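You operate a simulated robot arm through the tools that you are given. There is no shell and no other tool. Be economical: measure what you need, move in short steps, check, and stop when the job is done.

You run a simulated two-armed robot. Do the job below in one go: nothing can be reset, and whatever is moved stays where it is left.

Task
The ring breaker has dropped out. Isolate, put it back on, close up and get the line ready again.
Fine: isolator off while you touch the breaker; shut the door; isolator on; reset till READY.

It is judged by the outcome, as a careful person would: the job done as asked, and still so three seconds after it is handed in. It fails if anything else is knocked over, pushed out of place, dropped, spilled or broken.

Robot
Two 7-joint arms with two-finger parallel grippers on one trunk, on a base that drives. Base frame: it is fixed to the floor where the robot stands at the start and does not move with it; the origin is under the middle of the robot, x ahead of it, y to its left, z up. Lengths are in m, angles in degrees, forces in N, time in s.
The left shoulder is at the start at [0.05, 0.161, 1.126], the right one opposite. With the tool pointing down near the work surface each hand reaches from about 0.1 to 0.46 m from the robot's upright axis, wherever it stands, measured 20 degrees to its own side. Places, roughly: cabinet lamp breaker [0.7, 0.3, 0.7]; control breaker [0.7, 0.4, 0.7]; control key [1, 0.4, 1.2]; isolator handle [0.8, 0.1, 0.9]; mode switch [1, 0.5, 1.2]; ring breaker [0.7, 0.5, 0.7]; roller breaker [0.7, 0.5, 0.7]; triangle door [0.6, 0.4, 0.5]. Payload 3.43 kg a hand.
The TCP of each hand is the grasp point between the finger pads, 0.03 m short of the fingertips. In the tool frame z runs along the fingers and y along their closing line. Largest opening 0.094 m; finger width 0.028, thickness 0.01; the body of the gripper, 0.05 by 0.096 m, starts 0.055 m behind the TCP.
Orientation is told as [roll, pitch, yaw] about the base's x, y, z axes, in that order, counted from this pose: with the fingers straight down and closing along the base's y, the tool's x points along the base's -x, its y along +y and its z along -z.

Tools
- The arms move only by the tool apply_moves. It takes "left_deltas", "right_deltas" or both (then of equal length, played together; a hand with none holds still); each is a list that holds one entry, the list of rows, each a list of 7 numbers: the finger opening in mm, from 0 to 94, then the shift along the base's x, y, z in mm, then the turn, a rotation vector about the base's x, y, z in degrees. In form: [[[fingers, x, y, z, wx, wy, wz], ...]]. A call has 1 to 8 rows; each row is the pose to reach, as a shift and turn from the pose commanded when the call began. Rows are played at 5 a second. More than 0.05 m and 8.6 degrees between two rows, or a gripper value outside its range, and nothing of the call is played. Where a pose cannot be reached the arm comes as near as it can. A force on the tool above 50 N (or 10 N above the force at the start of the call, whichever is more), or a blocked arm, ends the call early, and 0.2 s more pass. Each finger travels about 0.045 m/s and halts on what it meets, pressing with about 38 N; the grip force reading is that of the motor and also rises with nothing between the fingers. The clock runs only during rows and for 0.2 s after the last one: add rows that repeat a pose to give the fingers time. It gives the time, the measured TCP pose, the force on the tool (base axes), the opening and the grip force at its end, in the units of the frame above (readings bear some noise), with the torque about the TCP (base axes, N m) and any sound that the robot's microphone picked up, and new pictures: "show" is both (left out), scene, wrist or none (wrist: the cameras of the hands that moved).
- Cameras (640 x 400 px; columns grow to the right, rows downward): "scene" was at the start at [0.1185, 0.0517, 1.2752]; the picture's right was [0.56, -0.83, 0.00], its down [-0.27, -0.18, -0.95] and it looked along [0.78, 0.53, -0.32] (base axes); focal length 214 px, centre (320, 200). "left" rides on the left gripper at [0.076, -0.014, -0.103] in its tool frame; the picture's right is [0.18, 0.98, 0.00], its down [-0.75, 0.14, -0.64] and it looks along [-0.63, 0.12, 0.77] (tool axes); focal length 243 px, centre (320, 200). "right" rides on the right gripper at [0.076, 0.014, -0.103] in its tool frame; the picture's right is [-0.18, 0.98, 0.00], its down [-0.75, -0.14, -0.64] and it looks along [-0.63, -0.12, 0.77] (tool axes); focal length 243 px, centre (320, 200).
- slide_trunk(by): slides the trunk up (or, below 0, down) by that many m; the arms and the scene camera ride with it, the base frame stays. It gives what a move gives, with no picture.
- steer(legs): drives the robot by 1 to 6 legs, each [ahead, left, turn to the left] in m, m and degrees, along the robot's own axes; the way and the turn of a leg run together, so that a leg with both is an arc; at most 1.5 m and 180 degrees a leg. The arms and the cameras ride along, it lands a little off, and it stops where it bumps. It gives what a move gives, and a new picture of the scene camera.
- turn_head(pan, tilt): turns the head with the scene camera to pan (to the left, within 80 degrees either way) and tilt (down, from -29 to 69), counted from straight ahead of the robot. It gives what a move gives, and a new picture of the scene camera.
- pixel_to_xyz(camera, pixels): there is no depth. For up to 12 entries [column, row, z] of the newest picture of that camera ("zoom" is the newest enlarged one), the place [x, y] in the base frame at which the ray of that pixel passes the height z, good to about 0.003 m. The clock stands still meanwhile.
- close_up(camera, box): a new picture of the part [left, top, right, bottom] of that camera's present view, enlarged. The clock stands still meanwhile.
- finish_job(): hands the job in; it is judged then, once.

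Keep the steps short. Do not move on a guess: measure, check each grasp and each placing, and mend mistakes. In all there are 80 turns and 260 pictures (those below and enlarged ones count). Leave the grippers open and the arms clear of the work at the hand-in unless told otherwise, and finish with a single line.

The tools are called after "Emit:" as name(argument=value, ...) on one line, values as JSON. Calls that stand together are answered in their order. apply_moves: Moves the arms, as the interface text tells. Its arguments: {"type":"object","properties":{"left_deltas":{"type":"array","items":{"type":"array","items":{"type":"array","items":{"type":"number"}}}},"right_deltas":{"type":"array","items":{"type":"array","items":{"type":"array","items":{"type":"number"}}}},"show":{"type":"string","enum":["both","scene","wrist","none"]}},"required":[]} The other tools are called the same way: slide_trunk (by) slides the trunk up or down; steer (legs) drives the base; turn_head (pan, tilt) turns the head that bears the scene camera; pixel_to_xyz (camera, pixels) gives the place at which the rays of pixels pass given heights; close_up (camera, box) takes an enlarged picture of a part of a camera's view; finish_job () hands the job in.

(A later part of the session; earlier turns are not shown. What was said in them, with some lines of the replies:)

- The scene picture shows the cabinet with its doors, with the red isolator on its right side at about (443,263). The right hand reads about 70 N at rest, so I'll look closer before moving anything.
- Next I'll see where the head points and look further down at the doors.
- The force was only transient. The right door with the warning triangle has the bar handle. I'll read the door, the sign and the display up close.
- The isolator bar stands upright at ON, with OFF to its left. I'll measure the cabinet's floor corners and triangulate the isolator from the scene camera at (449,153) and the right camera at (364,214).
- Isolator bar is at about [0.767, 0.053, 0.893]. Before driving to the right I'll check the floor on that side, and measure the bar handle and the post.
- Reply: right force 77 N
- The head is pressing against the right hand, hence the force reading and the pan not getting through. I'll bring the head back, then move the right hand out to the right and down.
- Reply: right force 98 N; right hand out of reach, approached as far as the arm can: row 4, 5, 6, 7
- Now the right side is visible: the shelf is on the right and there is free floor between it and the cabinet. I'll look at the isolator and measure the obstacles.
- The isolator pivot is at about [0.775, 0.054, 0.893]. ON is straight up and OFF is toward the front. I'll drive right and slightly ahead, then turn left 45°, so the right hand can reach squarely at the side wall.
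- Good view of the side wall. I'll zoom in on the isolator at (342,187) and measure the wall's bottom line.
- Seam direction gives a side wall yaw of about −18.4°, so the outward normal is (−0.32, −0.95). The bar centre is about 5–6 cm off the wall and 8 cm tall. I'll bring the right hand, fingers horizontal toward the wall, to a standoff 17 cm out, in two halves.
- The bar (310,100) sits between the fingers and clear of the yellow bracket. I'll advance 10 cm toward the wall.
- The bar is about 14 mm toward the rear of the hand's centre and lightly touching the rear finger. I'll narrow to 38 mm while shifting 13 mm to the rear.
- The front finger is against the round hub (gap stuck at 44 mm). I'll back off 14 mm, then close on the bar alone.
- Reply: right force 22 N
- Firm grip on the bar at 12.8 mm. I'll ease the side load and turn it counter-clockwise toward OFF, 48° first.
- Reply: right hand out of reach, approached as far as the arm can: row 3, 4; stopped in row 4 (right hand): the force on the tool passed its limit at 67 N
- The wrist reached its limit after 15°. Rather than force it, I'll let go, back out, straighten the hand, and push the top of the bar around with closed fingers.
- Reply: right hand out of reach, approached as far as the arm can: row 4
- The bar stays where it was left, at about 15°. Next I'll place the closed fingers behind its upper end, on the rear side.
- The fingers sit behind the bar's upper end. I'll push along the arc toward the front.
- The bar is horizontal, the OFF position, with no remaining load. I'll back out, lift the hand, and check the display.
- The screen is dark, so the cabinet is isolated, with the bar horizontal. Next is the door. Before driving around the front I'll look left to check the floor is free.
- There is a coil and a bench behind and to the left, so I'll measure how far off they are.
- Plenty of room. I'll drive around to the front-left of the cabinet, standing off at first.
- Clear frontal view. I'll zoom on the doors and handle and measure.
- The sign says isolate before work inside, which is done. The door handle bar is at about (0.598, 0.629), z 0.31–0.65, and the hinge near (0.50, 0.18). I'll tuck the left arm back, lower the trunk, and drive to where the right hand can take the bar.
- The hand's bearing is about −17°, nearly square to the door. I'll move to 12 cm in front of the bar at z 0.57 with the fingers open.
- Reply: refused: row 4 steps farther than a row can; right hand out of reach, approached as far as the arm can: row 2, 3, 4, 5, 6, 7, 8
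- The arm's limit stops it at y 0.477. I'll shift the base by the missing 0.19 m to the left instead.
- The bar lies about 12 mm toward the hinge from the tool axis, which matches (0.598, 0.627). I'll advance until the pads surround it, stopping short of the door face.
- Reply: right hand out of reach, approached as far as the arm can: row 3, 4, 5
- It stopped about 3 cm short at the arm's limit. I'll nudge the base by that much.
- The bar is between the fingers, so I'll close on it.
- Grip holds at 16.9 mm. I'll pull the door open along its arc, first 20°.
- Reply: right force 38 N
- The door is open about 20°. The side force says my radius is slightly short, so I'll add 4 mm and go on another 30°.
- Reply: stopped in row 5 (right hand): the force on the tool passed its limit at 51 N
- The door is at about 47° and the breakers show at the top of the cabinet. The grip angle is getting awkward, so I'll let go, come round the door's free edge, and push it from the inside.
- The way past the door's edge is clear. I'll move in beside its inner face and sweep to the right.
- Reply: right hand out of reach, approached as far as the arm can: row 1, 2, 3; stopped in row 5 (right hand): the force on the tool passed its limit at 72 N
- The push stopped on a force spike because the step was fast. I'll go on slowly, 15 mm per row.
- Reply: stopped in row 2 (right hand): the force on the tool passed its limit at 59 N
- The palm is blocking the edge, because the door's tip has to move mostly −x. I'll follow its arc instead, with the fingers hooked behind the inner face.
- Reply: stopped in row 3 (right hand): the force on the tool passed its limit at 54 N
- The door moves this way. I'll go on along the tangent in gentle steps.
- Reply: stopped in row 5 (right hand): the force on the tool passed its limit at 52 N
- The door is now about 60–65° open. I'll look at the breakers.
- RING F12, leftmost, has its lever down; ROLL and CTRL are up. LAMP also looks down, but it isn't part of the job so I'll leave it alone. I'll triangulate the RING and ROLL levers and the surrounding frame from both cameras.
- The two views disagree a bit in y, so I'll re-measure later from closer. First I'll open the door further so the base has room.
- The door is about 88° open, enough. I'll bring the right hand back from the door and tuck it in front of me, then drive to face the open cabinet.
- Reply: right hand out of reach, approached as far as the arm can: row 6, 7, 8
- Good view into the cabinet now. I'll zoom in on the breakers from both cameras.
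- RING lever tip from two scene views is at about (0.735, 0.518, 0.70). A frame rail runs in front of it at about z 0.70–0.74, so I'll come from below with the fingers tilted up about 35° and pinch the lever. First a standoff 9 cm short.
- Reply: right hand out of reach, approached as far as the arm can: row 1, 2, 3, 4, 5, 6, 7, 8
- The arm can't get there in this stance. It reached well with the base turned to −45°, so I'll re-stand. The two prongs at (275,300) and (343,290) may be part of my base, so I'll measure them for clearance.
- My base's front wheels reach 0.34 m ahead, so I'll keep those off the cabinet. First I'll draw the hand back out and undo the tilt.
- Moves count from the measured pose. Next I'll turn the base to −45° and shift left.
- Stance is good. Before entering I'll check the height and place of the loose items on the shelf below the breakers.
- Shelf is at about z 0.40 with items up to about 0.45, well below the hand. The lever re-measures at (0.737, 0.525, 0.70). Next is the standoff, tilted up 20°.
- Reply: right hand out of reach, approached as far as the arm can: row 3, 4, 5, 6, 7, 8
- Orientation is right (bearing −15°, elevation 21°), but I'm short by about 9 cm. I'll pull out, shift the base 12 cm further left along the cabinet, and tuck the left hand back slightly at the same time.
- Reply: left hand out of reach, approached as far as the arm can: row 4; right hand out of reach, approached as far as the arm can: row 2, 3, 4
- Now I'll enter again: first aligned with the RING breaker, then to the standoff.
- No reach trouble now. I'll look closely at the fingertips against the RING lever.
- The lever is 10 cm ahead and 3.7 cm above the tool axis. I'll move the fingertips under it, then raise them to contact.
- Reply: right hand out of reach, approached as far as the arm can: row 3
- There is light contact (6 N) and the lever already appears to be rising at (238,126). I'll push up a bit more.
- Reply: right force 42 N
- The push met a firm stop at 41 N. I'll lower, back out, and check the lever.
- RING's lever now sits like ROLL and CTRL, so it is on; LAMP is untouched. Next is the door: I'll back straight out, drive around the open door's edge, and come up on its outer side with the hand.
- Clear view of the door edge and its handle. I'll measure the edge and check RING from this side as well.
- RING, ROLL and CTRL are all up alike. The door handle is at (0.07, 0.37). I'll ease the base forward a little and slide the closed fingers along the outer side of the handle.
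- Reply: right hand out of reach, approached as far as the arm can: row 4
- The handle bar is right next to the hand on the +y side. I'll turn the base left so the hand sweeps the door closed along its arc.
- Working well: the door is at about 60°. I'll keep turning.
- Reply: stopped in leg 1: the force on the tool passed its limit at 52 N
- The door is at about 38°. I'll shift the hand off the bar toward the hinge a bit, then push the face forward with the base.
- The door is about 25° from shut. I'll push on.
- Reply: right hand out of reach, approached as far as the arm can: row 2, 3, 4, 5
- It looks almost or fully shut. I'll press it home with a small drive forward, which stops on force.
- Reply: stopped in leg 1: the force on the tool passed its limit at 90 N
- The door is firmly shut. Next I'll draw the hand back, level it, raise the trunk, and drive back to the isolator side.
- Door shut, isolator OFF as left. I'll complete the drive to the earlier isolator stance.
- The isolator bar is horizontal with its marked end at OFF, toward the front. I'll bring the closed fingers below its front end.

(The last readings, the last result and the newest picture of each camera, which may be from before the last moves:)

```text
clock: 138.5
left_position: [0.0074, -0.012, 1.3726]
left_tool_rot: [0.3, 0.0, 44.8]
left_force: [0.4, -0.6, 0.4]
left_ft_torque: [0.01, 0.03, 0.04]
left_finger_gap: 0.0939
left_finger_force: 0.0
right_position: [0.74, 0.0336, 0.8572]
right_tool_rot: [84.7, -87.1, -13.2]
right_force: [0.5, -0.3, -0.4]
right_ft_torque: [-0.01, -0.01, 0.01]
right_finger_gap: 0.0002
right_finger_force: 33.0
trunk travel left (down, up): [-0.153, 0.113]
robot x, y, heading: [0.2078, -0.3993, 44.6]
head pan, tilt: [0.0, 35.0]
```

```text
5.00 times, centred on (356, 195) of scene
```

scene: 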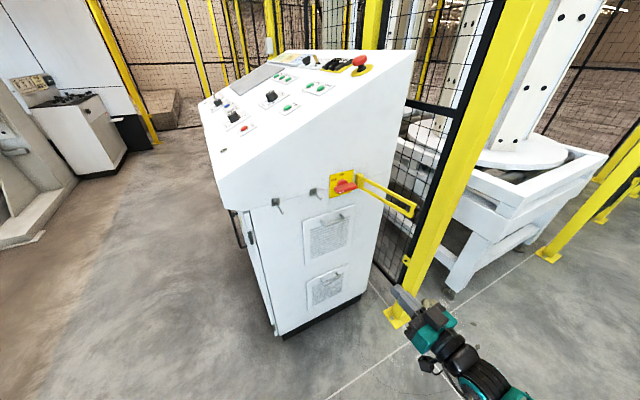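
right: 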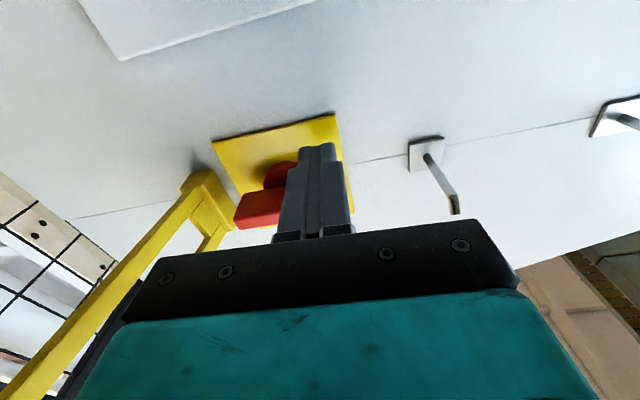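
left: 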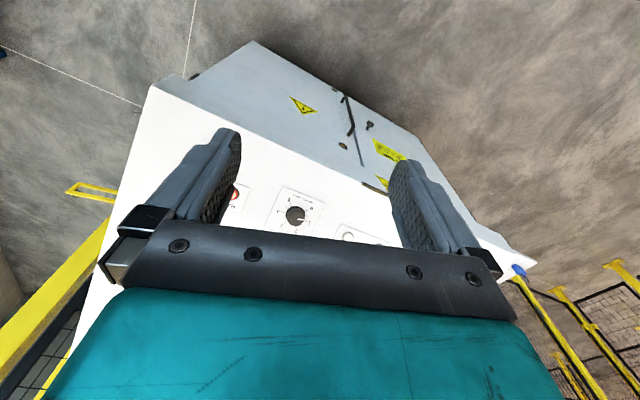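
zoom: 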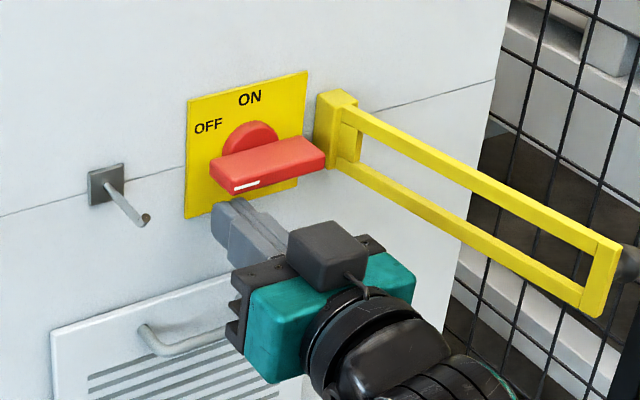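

The fingers are directly under the bar's front end. I'll push up along the arc to ON.

Emit:
apply_moves(right_deltas=[[[0, 2, -0.6, 15, 0, 0, 0], [0, -1.7, 0.6, 24, 0, 0, 0], [0, -3.8, 1.3, 32, 0, 0, 0], [0, -3.3, 1.1, 41, 0, 0, 0], [0, 0.4, -0.1, 50, 0, 0, 0], [0, 7.2, -2.4, 58, 0, 0, 0], [0, 16.7, -5.6, 63, 0, 0, 0], [0, 20, -6.6, 63, 0, 0, 0]]], show="wrist")

Emit:
close_up(camera="scene", box=[292, 155, 420, 235])

Emit:
close_up(camera="scene", box=[190, 45, 350, 145])

```text
clock: 140.3
left_position: [0.0073, -0.0131, 1.3714]
left_tool_rot: [0.2, -0.1, 44.7]
left_force: [-0.6, 0.2, 0.8]
left_ft_torque: [0.0, -0.01, -0.02]
left_finger_gap: 0.0939
left_finger_force: 0.1
right_position: [0.7551, 0.0269, 0.9199]
right_tool_rot: [84.7, -87.2, -12.8]
right_force: [-13.6, -2.7, -2.5]
right_ft_torque: [-0.07, 0.02, 0.31]
right_finger_gap: 0.0001
right_finger_force: 32.7
trunk travel left (down, up): [-0.153, 0.113]
robot x, y, heading: [0.2104, -0.3931, 45.1]
head pan, tilt: [0.0, 35.0]
```

right: 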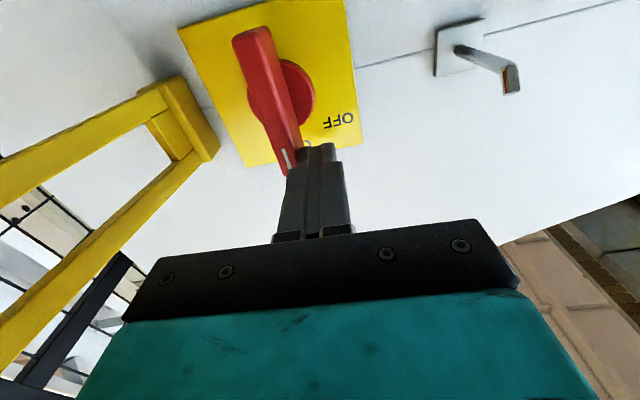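

```text
5.00 times, centred on (356, 195) of scene
```

zoom: 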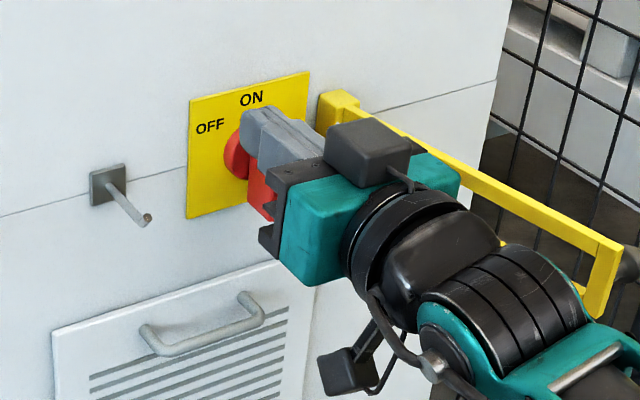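

```text
4.00 times, centred on (270, 95) of scene
```

zoom: 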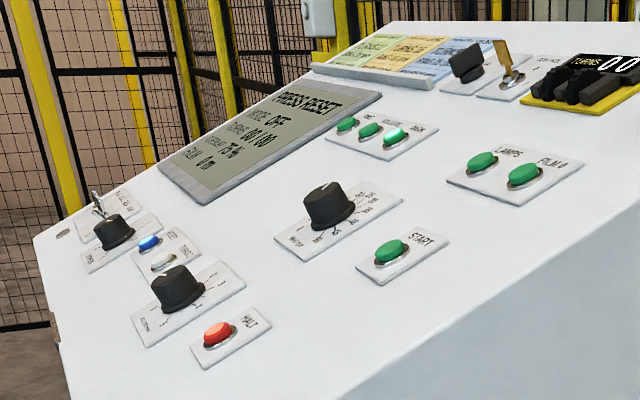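

The display now reads "PRESS RESET", so the isolator is ON. I'll back the right hand off the bar and tuck it in and down.

Emit:
apply_moves(right_deltas=[[[0, -9, 3, 0, 0, 0, 0], [0, -24, -42, 0, 0, 0, 0], [0, -39, -88, 0, 0, 0, 0], [0, -54, -134, 0, 0, 0, 0], [0, -69, -180, 0, 0, 0, 0], [0, -84, -225, 0, 0, 0, 0], [0, -99, -270, 0, 0, 0, 0], [0, -112, -310, 0, 0, 0, 0]]], show="none")

Emit:
apply_moves(right_deltas=[[[0, -5, -15, -40, 0, 0, 0], [0, -10, -30, -80, 0, 0, 0], [0, -15, -45, -120, 0, 0, 0], [0, -20, -60, -160, 0, 0, 0]]], show="none")

Emit:
close_up(camera="scene", box=[270, 145, 430, 245])

Emit:
steer(legs=[[-0.19, 0.615, 0], [0, 0, -63.4], [0, 0.876, 0]])

```text
clock: 142.1
left_position: [0.009, -0.0121, 1.3725]
left_tool_rot: [0.3, -0.1, 44.7]
left_force: [-0.6, -0.4, 0.3]
left_ft_torque: [-0.01, -0.01, 0.02]
left_finger_gap: 0.0939
left_finger_force: 0.0
right_position: [0.6492, -0.2838, 0.9212]
right_tool_rot: [85.5, -87.2, -13.9]
right_force: [0.0, 0.0, -0.1]
right_ft_torque: [-0.03, -0.01, -0.02]
right_finger_gap: 0.0001
right_finger_force: 33.0
trunk travel left (down, up): [-0.153, 0.113]
robot x, y, heading: [0.2096, -0.3952, 44.5]
head pan, tilt: [0.0, 35.0]
```

```text
clock: 143.1
left_position: [0.0085, -0.0124, 1.3715]
left_tool_rot: [0.3, -0.1, 44.7]
left_force: [0.4, 0.3, 0.9]
left_ft_torque: [-0.01, -0.01, -0.01]
left_finger_gap: 0.0939
left_finger_force: 0.1
right_position: [0.6263, -0.3453, 0.7577]
right_tool_rot: [85.8, -87.2, -14.2]
right_force: [-0.3, -0.2, -1.1]
right_ft_torque: [0.0, 0.04, -0.03]
right_finger_gap: 0.0
right_finger_force: 32.5
trunk travel left (down, up): [-0.153, 0.113]
robot x, y, heading: [0.2123, -0.3948, 44.9]
head pan, tilt: [0.0, 35.0]
```

```text
4.00 times, centred on (350, 195) of scene
```

zoom: 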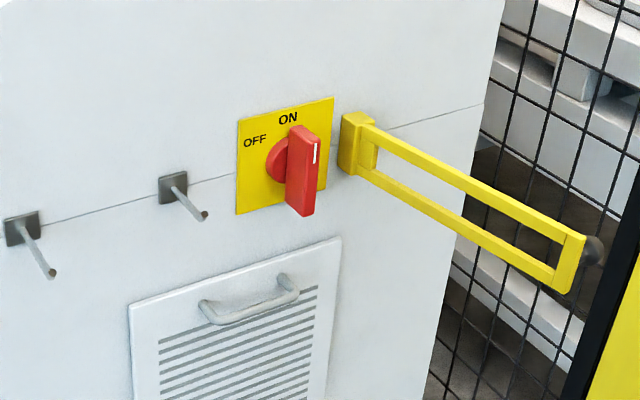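

```text
clock: 159.3
left_position: [0.1816, 1.079, 1.3722]
left_tool_rot: [0.2, 0.0, -18.2]
left_force: [0.0, 0.1, -0.1]
left_ft_torque: [0.01, 0.0, -0.02]
left_finger_gap: 0.094
left_finger_force: 0.0
right_position: [0.1679, 0.3773, 0.7588]
right_tool_rot: [83.9, -87.2, -74.9]
right_force: [-0.1, 0.1, -0.8]
right_ft_torque: [0.02, 0.01, 0.0]
right_finger_gap: 0.0
right_finger_force: 32.3
trunk travel left (down, up): [-0.153, 0.113]
robot x, y, heading: [-0.0716, 0.725, -18.3]
head pan, tilt: [0.0, 35.0]
```

scene: 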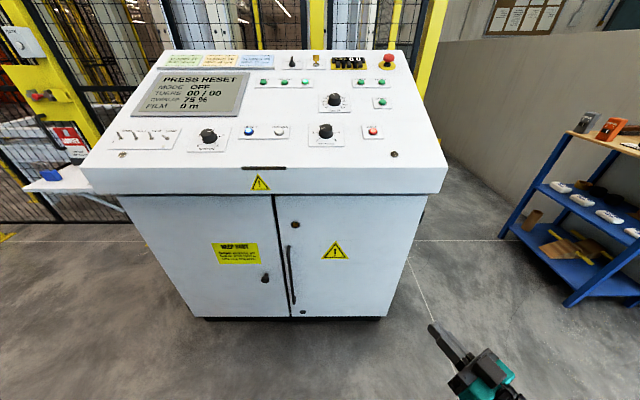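

Isolator vertical at ON, door shut, display "PRESS RESET". Now I'll measure the RESET button at about (249,130) and read the panel.

Emit:
close_up(camera="scene", box=[110, 60, 300, 180])

Emit:
pixel_to_xyz(camera="scene", pixels=[[249, 130, 1.0], [249, 130, 1.05], [249, 130, 1.1], [264, 166, 0.95], [264, 166, 1.0], [286, 56, 1.2], [286, 56, 1.25]])

```text
3.33 times, centred on (205, 120) of scene
```

zoom: 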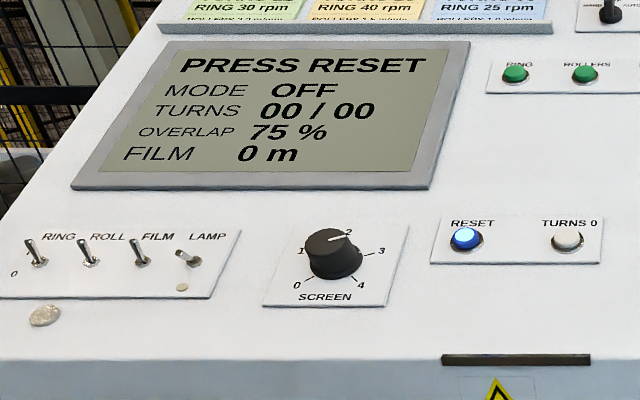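

```text
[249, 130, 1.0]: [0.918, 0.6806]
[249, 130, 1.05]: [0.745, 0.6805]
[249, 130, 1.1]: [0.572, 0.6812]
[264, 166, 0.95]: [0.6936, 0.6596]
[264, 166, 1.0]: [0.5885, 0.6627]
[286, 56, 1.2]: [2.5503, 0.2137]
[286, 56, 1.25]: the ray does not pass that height
```

RESET is lit blue. I'll drive closer and take a second fix.

Emit:
steer(legs=[[0.22, 0.01, 0]])

Emit:
turn_head(pan=10, tilt=35)

Emit:
close_up(camera="scene", box=[210, 100, 430, 260])

```text
clock: 160.9
left_position: [0.3938, 1.0194, 1.3718]
left_tool_rot: [0.3, 0.0, -18.2]
left_force: [0.8, -0.1, -0.8]
left_ft_torque: [-0.01, -0.01, -0.07]
left_finger_gap: 0.0937
left_finger_force: 0.0
right_position: [0.3799, 0.3176, 0.7575]
right_tool_rot: [83.3, -87.2, -74.6]
right_force: [-0.1, -0.4, 0.1]
right_ft_torque: [-0.01, 0.0, -0.03]
right_finger_gap: 0.0
right_finger_force: 33.0
trunk travel left (down, up): [-0.153, 0.113]
robot x, y, heading: [0.1468, 0.6578, -18.3]
head pan, tilt: [0.0, 35.0]
```

scene: 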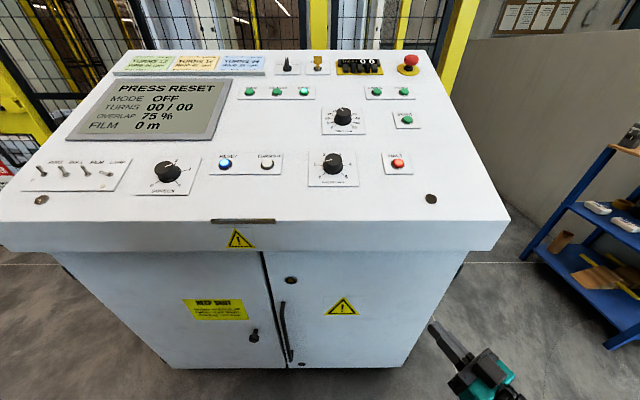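

```text
clock: 161.7
left_position: [0.393, 1.0189, 1.3713]
left_tool_rot: [0.3, 0.1, -18.1]
left_force: [-0.8, -0.1, 0.2]
left_ft_torque: [0.01, -0.03, 0.02]
left_finger_gap: 0.094
left_finger_force: 0.0
right_position: [0.3795, 0.3172, 0.7587]
right_tool_rot: [84.0, -87.2, -75.3]
right_force: [0.7, 0.1, 0.0]
right_ft_torque: [0.0, 0.02, 0.03]
right_finger_gap: 0.0002
right_finger_force: 33.0
trunk travel left (down, up): [-0.153, 0.113]
robot x, y, heading: [0.1437, 0.665, -18.0]
head pan, tilt: [10.0, 35.0]
```

scene: 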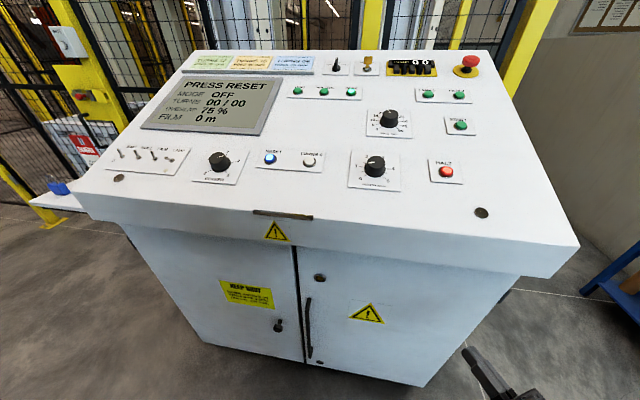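

```text
2.50 times, centred on (320, 180) of scene
```

zoom: 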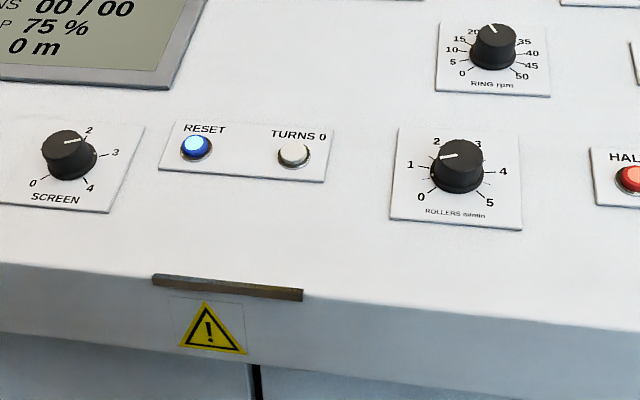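

Emit:
pixel_to_xyz(camera="zoom", pixels=[[196, 147, 1.0], [196, 147, 1.03], [196, 147, 1.06], [294, 155, 1.03], [228, 290, 0.98], [228, 290, 1.0], [495, 45, 1.06], [495, 45, 1.1]])

```text
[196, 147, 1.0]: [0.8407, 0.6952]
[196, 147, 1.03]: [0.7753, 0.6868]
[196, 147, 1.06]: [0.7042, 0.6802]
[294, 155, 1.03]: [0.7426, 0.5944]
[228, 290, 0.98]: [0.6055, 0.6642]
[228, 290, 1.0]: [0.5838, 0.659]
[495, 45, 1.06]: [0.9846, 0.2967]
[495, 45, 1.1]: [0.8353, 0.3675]
```

My estimate is about (0.74, 0.68, 1.045). For a better fix I'll bring the left hand, fingers closed and pointing down, near it and look with its camera.

Emit:
apply_moves(left_deltas=[[[80, 28, -37, 0, 0, 0, 0], [60, 56, -74, 0, 0, 0, 0], [40, 84, -111, -10, 0, 0, 0], [20, 112, -148, -20, 0, 0, 0], [0, 140, -185, -35, 0, 0, 0], [0, 168, -222, -50, 0, 0, 0], [0, 196, -259, -60, 0, 0, 0], [0, 222, -296, -70, 0, 0, 0]]])

```text
clock: 163.5
left_position: [0.6179, 0.7237, 1.3017]
left_tool_rot: [0.0, -0.2, -18.3]
left_force: [0.0, 0.1, 0.4]
left_ft_torque: [-0.02, -0.03, 0.0]
left_finger_gap: 0.0
left_finger_force: 33.1
left hand out of reach, approached as far as the arm can: row 1, 2, 3, 4, 5
right_position: [0.3793, 0.3173, 0.7581]
right_tool_rot: [83.4, -87.3, -74.6]
right_force: [0.9, -0.3, -1.4]
right_ft_torque: [-0.03, 0.0, -0.01]
right_finger_gap: 0.0
right_finger_force: 32.8
trunk travel left (down, up): [-0.153, 0.113]
robot x, y, heading: [0.1396, 0.6643, -18.1]
head pan, tilt: [10.0, 35.0]
```

scene: 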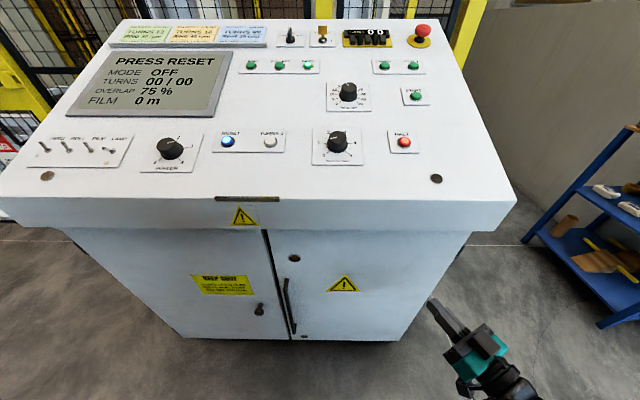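
left: 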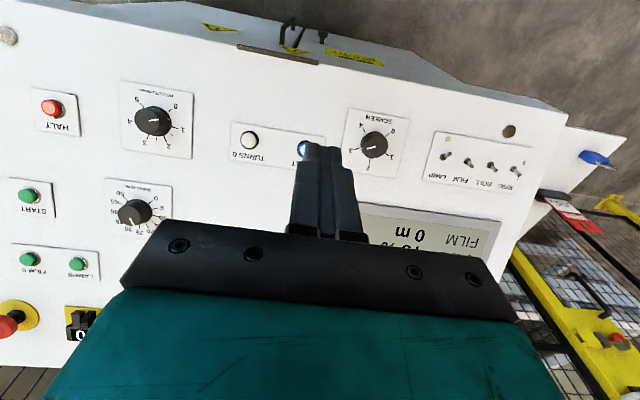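

RESET's blue cap shows right beside the fingertip at (304,148) in the left camera, on a steep ray. I'll compute its place.

Emit:
pixel_to_xyz(camera="left", pixels=[[303, 147, 1.03], [303, 147, 1.05], [249, 140, 1.03], [249, 140, 1.05], [372, 144, 1.04]])

Emit:
close_up(camera="left", box=[220, 90, 420, 240])

Emit:
pixel_to_xyz(camera="scene", pixels=[[228.5, 140.5, 1.03], [228.5, 140.5, 1.05], [271, 142, 1.03], [271, 142, 1.05]])

```text
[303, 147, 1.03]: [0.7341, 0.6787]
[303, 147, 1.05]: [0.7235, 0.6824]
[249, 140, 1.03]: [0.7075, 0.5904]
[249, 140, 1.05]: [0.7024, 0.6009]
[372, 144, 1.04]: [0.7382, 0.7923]
```

```text
2.67 times, centred on (320, 165) of left
```

zoom: 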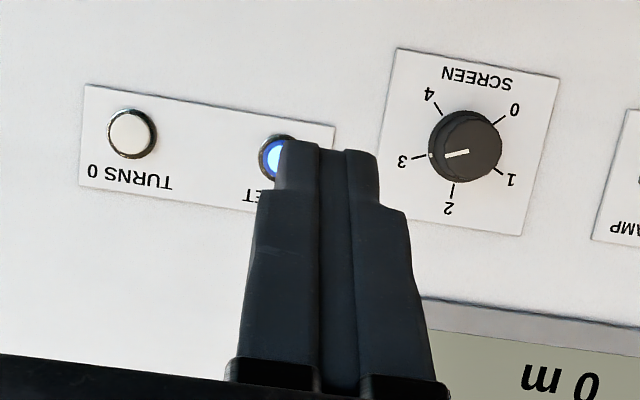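

```text
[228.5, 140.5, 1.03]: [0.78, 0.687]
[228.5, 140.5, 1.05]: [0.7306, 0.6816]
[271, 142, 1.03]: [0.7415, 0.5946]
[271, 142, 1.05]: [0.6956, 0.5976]
```

RESET is at about (0.724, 0.683, 1.053), on a slope of about 30°. I'll tilt the left hand 30° so it is square to the panel and hover 4 cm above the button.

Emit:
apply_moves(left_deltas=[[[0, 12, -5, -38, -1.9, -5.7, 0], [0, 27, -11, -76, -3.8, -11.4, 0], [0, 42, -17, -114, -5.7, -17.1, 0], [0, 58, -23, -152, -7.6, -22.8, 0], [0, 73, -30, -188, -9.5, -28.5, 0], [0, 73, -30, -188, -9.5, -28.5, 0]]])

Emit:
close_up(camera="left", box=[220, 60, 420, 210])

Emit:
close_up(camera="scene", box=[150, 60, 350, 200])

```text
clock: 164.9
left_position: [0.7381, 0.7513, 1.1255]
left_tool_rot: [-0.1, -30.0, -18.1]
left_force: [-0.7, 0.7, -0.6]
left_ft_torque: [0.0, 0.0, -0.02]
left_finger_gap: 0.0001
left_finger_force: 33.2
left hand out of reach, approached as far as the arm can: row 1, 2, 3, 4, 5, 6
right_position: [0.3799, 0.3177, 0.7597]
right_tool_rot: [84.0, -87.2, -75.3]
right_force: [-0.4, 0.5, 0.6]
right_ft_torque: [-0.02, -0.01, 0.01]
right_finger_gap: 0.0001
right_finger_force: 33.0
trunk travel left (down, up): [-0.153, 0.113]
robot x, y, heading: [0.1435, 0.6638, -17.9]
head pan, tilt: [10.0, 35.0]
```

scene: 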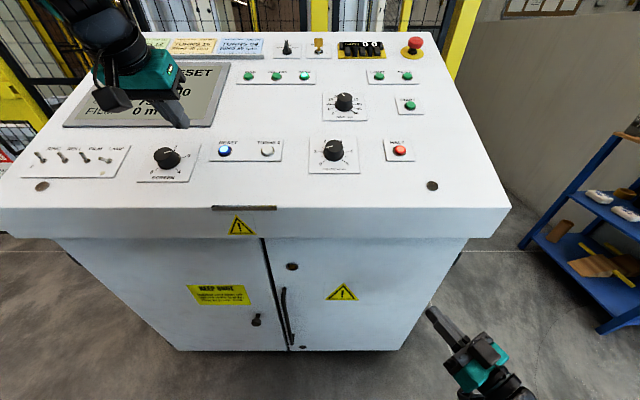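
left: 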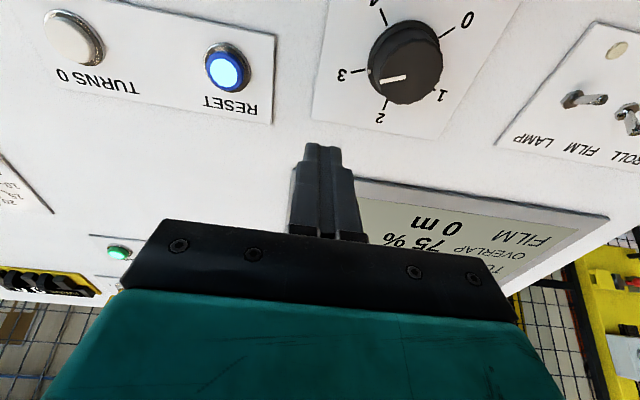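

```text
2.67 times, centred on (320, 135) of left
```

zoom: 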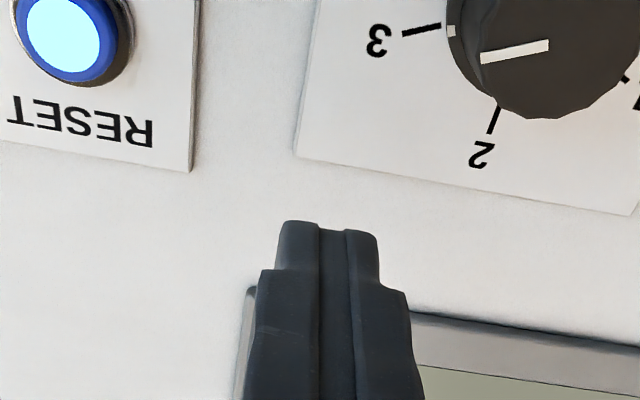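

```text
2.86 times, centred on (250, 130) of scene
```

zoom: 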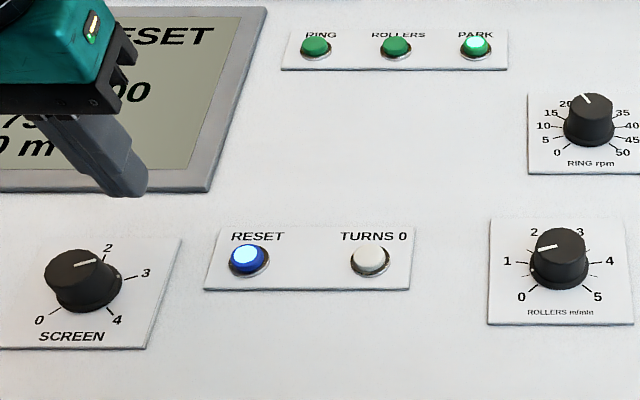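

The arm can't fold in that far; it ended 5–6 cm outward. I'll shift the base instead, with some margin.

Emit:
steer(legs=[[-0.043, -0.116, 0]])

Emit:
apply_moves(left_deltas=[[[0, 15, 20, 0, 0, 0, 0], [0, 30, 40, -10, 0, 0, 0], [0, 30, 40, -10, 0, 0, 0]]])

Emit:
close_up(camera="left", box=[220, 60, 420, 210])

```text
clock: 166.6
left_position: [0.6612, 0.6543, 1.1273]
left_tool_rot: [-0.1, -30.2, -17.9]
left_force: [0.1, 0.5, 0.5]
left_ft_torque: [0.02, 0.01, 0.02]
left_finger_gap: 0.0
left_finger_force: 33.4
right_position: [0.3029, 0.2193, 0.7578]
right_tool_rot: [84.2, -87.2, -75.4]
right_force: [0.1, 0.0, -0.3]
right_ft_torque: [0.01, 0.01, 0.02]
right_finger_gap: 0.0
right_finger_force: 32.7
trunk travel left (down, up): [-0.153, 0.113]
robot x, y, heading: [0.0656, 0.563, -18.0]
head pan, tilt: [10.0, 35.0]
```

scene: 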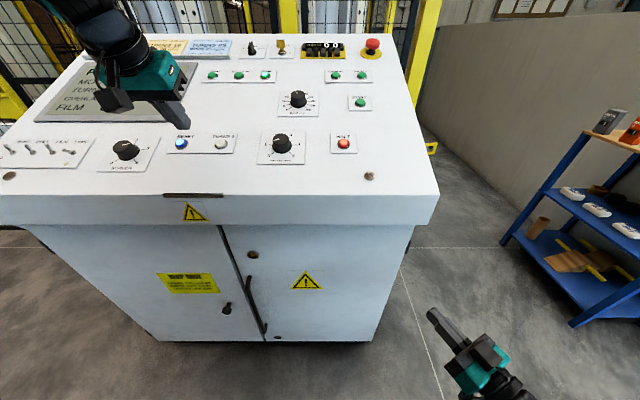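

```text
clock: 167.3
left_position: [0.6924, 0.6945, 1.117]
left_tool_rot: [-0.1, -30.0, -18.2]
left_force: [-0.2, 0.8, -0.1]
left_ft_torque: [-0.01, 0.05, 0.03]
left_finger_gap: 0.0
left_finger_force: 33.1
right_position: [0.3024, 0.2185, 0.7574]
right_tool_rot: [84.2, -87.2, -75.5]
right_force: [0.6, 0.1, -0.3]
right_ft_torque: [0.0, -0.01, -0.01]
right_finger_gap: 0.0
right_finger_force: 33.2
trunk travel left (down, up): [-0.153, 0.113]
robot x, y, heading: [0.0665, 0.5653, -18.6]
head pan, tilt: [10.0, 35.0]
```

scene: 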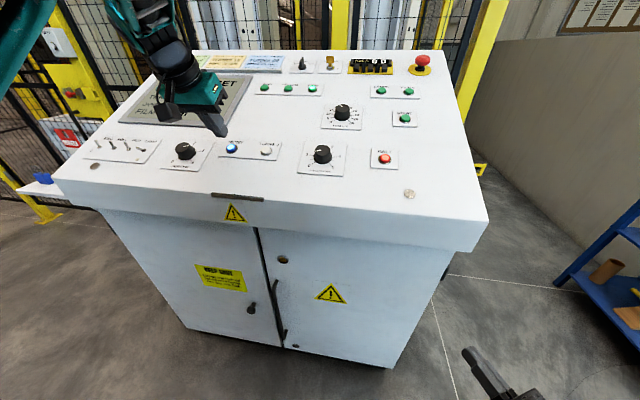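
left: 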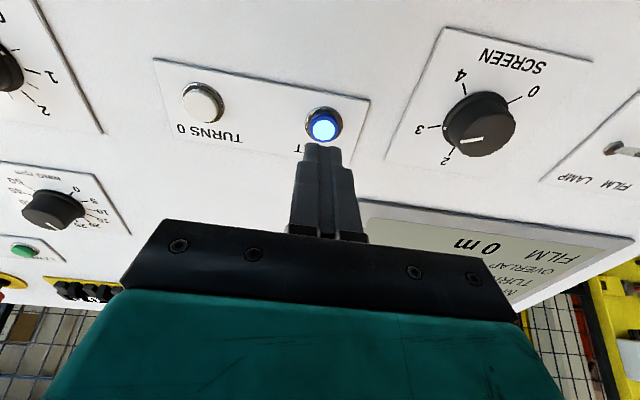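

```text
2.67 times, centred on (320, 135) of left
5 turns are left
```

zoom: 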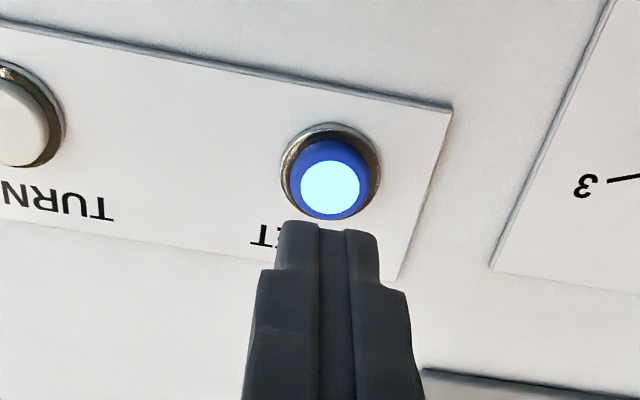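

The fingertip is lined up with the lit RESET. I'll press along the panel normal, retract, and read the display, all in one go.

Emit:
apply_moves(left_deltas=[[[0, 14, -5, -26, 0, 0, 0], [0, 19, -6.3, -34.6, 0, 0, 0], [0, 21.8, -7.3, -39.8, 0, 0, 0], [0, 24.2, -8, -44, 0, 0, 0], [0, 24.2, -8, -44, 0, 0, 0], [0, 24.2, -8, -44, 0, 0, 0]]], show="wrist")

Emit:
apply_moves(left_deltas=[[[0, -9.5, 3.2, 17.3, 0, 0, 0], [0, -19, 6.3, 34.6, 0, 0, 0], [0, -24, 8, 44, 0, 0, 0]]], show="scene")

Emit:
close_up(camera="left", box=[220, 60, 560, 290])

Emit:
close_up(camera="scene", box=[110, 50, 310, 180])

```text
clock: 168.8
left_position: [0.7138, 0.6907, 1.0758]
left_tool_rot: [-0.4, -30.5, -17.3]
left_force: [-15.1, -2.2, 20.4]
left_ft_torque: [-0.13, 0.36, -0.01]
left_finger_gap: 0.0
left_finger_force: 32.8
right_position: [0.3004, 0.2203, 0.7593]
right_tool_rot: [88.7, -87.2, -80.0]
right_force: [-0.3, -0.4, 0.0]
right_ft_torque: [0.01, 0.01, 0.0]
right_finger_gap: 0.0
right_finger_force: 33.0
trunk travel left (down, up): [-0.153, 0.113]
robot x, y, heading: [0.0678, 0.5673, -18.2]
head pan, tilt: [10.0, 35.0]
heard: click
```

left: 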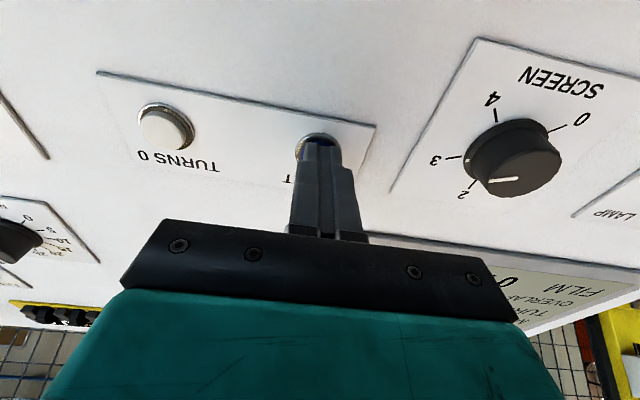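

```text
clock: 169.6
left_position: [0.6919, 0.6993, 1.1159]
left_tool_rot: [-0.6, -30.2, -17.2]
left_force: [-0.8, 1.0, 0.5]
left_ft_torque: [0.0, -0.02, 0.03]
left_finger_gap: 0.0001
left_finger_force: 33.4
right_position: [0.3036, 0.2198, 0.7583]
right_tool_rot: [84.2, -87.3, -75.6]
right_force: [-0.7, 0.3, 0.2]
right_ft_torque: [-0.01, 0.01, 0.0]
right_finger_gap: 0.0
right_finger_force: 33.5
trunk travel left (down, up): [-0.153, 0.113]
robot x, y, heading: [0.0675, 0.5643, -18.2]
head pan, tilt: [10.0, 35.0]
```

scene: 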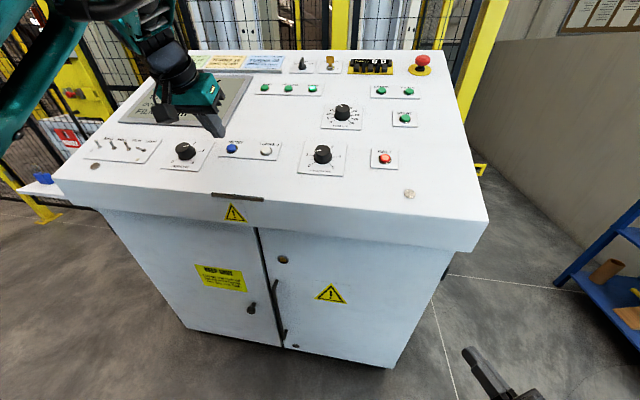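

```text
1.74 times, centred on (390, 175) of left
```

zoom: 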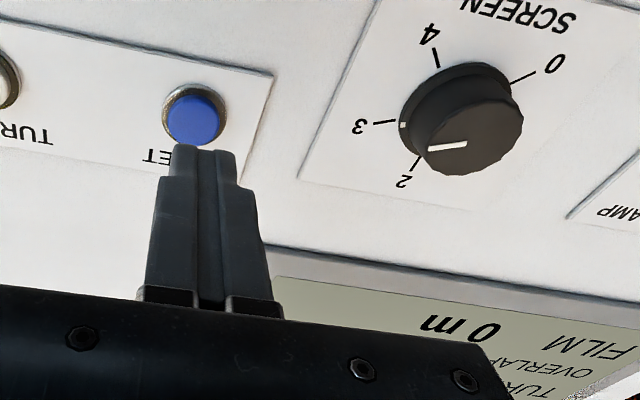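

```text
3.08 times, centred on (210, 115) of scene
4 turns are left
```

zoom: 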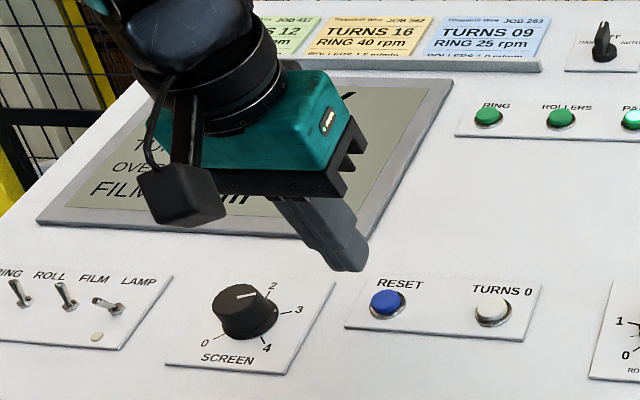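

There was a click and the RESET lamp went out. I'll lift the left hand aside to uncover the display, and open the right gripper.

Emit:
apply_moves(left_deltas=[[[0, -5, 2, 40, 0, 0, 0], [0, 0, 15, 80, 0, 0, 0], [0, 10, 60, 100, 0, 0, 0], [0, 22, 105, 115, 0, 0, 0], [0, 34, 150, 130, 0, 0, 0], [0, 46, 195, 140, 0, 0, 0], [0, 58, 240, 150, 0, 0, 0], [0, 70, 285, 155, 0, 0, 0]]], right_deltas=[[[20, 0, 0, 0, 0, 0, 0], [40, 0, 0, 0, 0, 0, 0], [60, 0, 0, 0, 0, 0, 0], [80, 0, 0, 0, 0, 0, 0], [94, 0, 0, 0, 0, 0, 0], [94, 0, 0, 0, 0, 0, 0], [94, 0, 0, 0, 0, 0, 0], [94, 0, 0, 0, 0, 0, 0]]], show="scene")

Emit:
close_up(camera="scene", box=[90, 50, 330, 200])

Emit:
close_up(camera="left", box=[0, 0, 640, 400])

```text
refused: row 3 steps farther than a row can; nothing moved
```

```text
2.67 times, centred on (210, 125) of scene
```

zoom: 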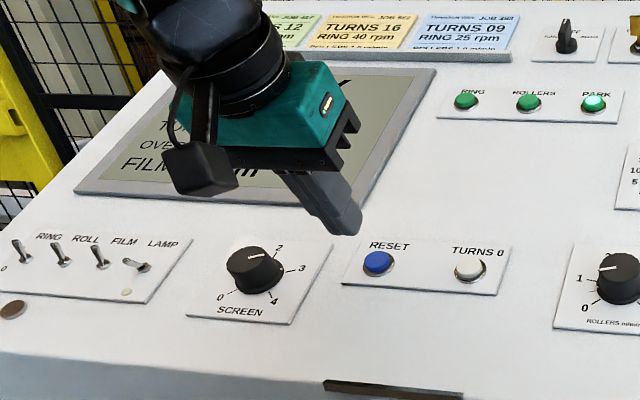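

```text
1.00 times, centred on (320, 200) of left (not enlarged: the box is as wide or as high as the picture)
3 turns are left
```

zoom: 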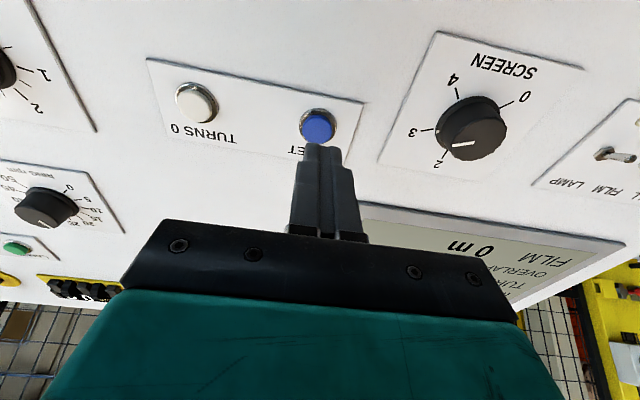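

A row was too long. I'll repeat with shorter steps, first up, then aside, opening both grippers, and read the display.

Emit:
apply_moves(left_deltas=[[[0, -3, 1, 30, 0, 0, 0], [0, -3, 1, 60, 0, 0, 0], [0, -3, 1, 90, 0, 0, 0], [0, 5, 25, 110, 0, 0, 0], [0, 13, 55, 125, 0, 0, 0], [0, 22, 85, 135, 0, 0, 0], [0, 31, 115, 145, 0, 0, 0], [0, 40, 145, 150, 0, 0, 0]]], right_deltas=[[[20, 0, 0, 0, 0, 0, 0], [40, 0, 0, 0, 0, 0, 0], [60, 0, 0, 0, 0, 0, 0], [80, 0, 0, 0, 0, 0, 0], [94, 0, 0, 0, 0, 0, 0], [94, 0, 0, 0, 0, 0, 0], [94, 0, 0, 0, 0, 0, 0], [94, 0, 0, 0, 0, 0, 0]]], show="none")

Emit:
apply_moves(left_deltas=[[[10, 5, 30, 0, 0, 0, 0], [25, 10, 60, 0, 0, 0, 0], [40, 15, 90, 0, 0, 0, 0], [60, 20, 120, 0, 0, 0, 0], [80, 20, 145, 0, 0, 0, 0], [94, 20, 145, 0, 0, 0, 0], [94, 20, 145, 0, 0, 0, 0]]], show="scene")

Emit:
close_up(camera="scene", box=[90, 50, 330, 200])

Emit:
close_up(camera="left", box=[0, 0, 600, 380])

```text
clock: 171.3
left_position: [0.7313, 0.8394, 1.2662]
left_tool_rot: [-0.1, -30.1, -18.2]
left_force: [0.3, -1.1, 0.1]
left_ft_torque: [-0.02, 0.0, -0.02]
left_finger_gap: 0.0004
left_finger_force: 33.2
right_position: [0.3024, 0.2206, 0.7588]
right_tool_rot: [83.7, -87.1, -75.0]
right_force: [0.2, 0.5, 0.1]
right_ft_torque: [0.02, 0.0, 0.02]
right_finger_gap: 0.094
right_finger_force: 0.0
trunk travel left (down, up): [-0.153, 0.113]
robot x, y, heading: [0.0691, 0.5654, -18.3]
head pan, tilt: [10.0, 35.0]
```

```text
clock: 172.9
left_position: [0.7367, 0.9728, 1.2601]
left_tool_rot: [-0.1, -30.0, -17.9]
left_force: [0.4, -0.7, -0.1]
left_ft_torque: [0.03, -0.01, 0.0]
left_finger_gap: 0.0941
left_finger_force: 0.0
left hand out of reach, approached as far as the arm can: row 4, 5, 6, 7
right_position: [0.3026, 0.2183, 0.7582]
right_tool_rot: [84.1, -87.1, -75.3]
right_force: [0.5, 0.0, 0.0]
right_ft_torque: [-0.01, -0.04, 0.01]
right_finger_gap: 0.0941
right_finger_force: 0.1
trunk travel left (down, up): [-0.153, 0.113]
robot x, y, heading: [0.0696, 0.563, -18.2]
head pan, tilt: [10.0, 35.0]
```

scene: 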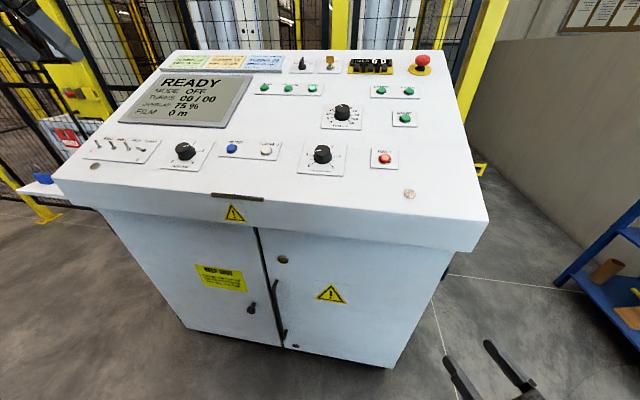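

```text
2.67 times, centred on (210, 125) of scene
```

zoom: 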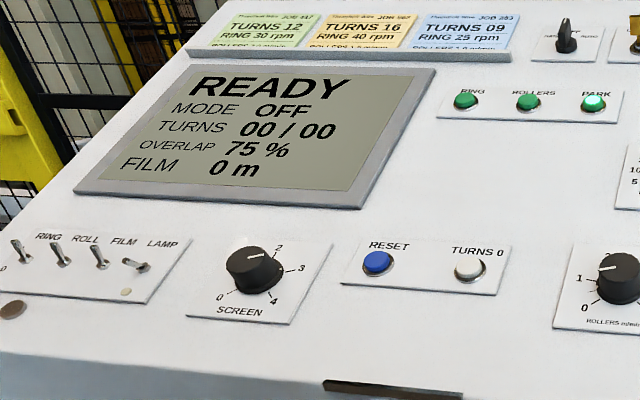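

```text
1.05 times, centred on (300, 190) of left (not enlarged: the box is as wide or as high as the picture)
2 turns are left
```

zoom: 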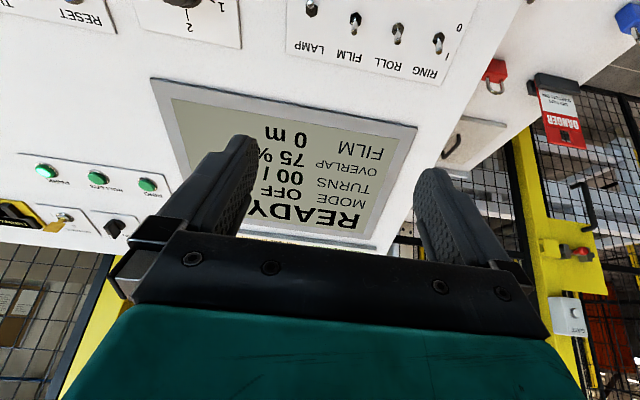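

The display reads READY, the door is shut, the isolator is on and both grippers are open. I'll back the robot clear of the panel and hand in.

Emit:
steer(legs=[[-0.3, 0, 0]])

Emit:
finish_job()

```text
clock: 175.0
left_position: [0.459, 1.0622, 1.2592]
left_tool_rot: [0.1, -30.1, -18.3]
left_force: [0.4, -0.4, -0.2]
left_ft_torque: [0.0, -0.01, 0.03]
left_finger_gap: 0.0938
left_finger_force: 0.0
right_position: [0.0213, 0.3105, 0.7599]
right_tool_rot: [84.4, -87.3, -75.9]
right_force: [0.5, 0.3, -0.9]
right_ft_torque: [-0.02, 0.0, 0.01]
right_finger_gap: 0.0941
right_finger_force: 0.1
trunk travel left (down, up): [-0.153, 0.113]
robot x, y, heading: [-0.2109, 0.6575, -18.5]
head pan, tilt: [10.0, 35.0]
```

scene: 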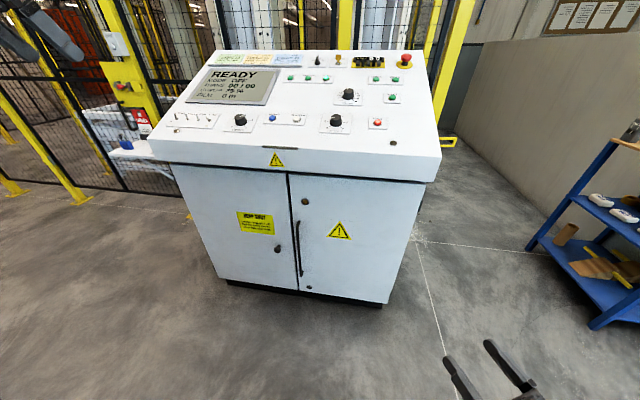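

```text
The job is handed in.
```

The ring breaker is back on (switched with the isolator off), the door is shut, the isolator is on again, and the panel reads READY.
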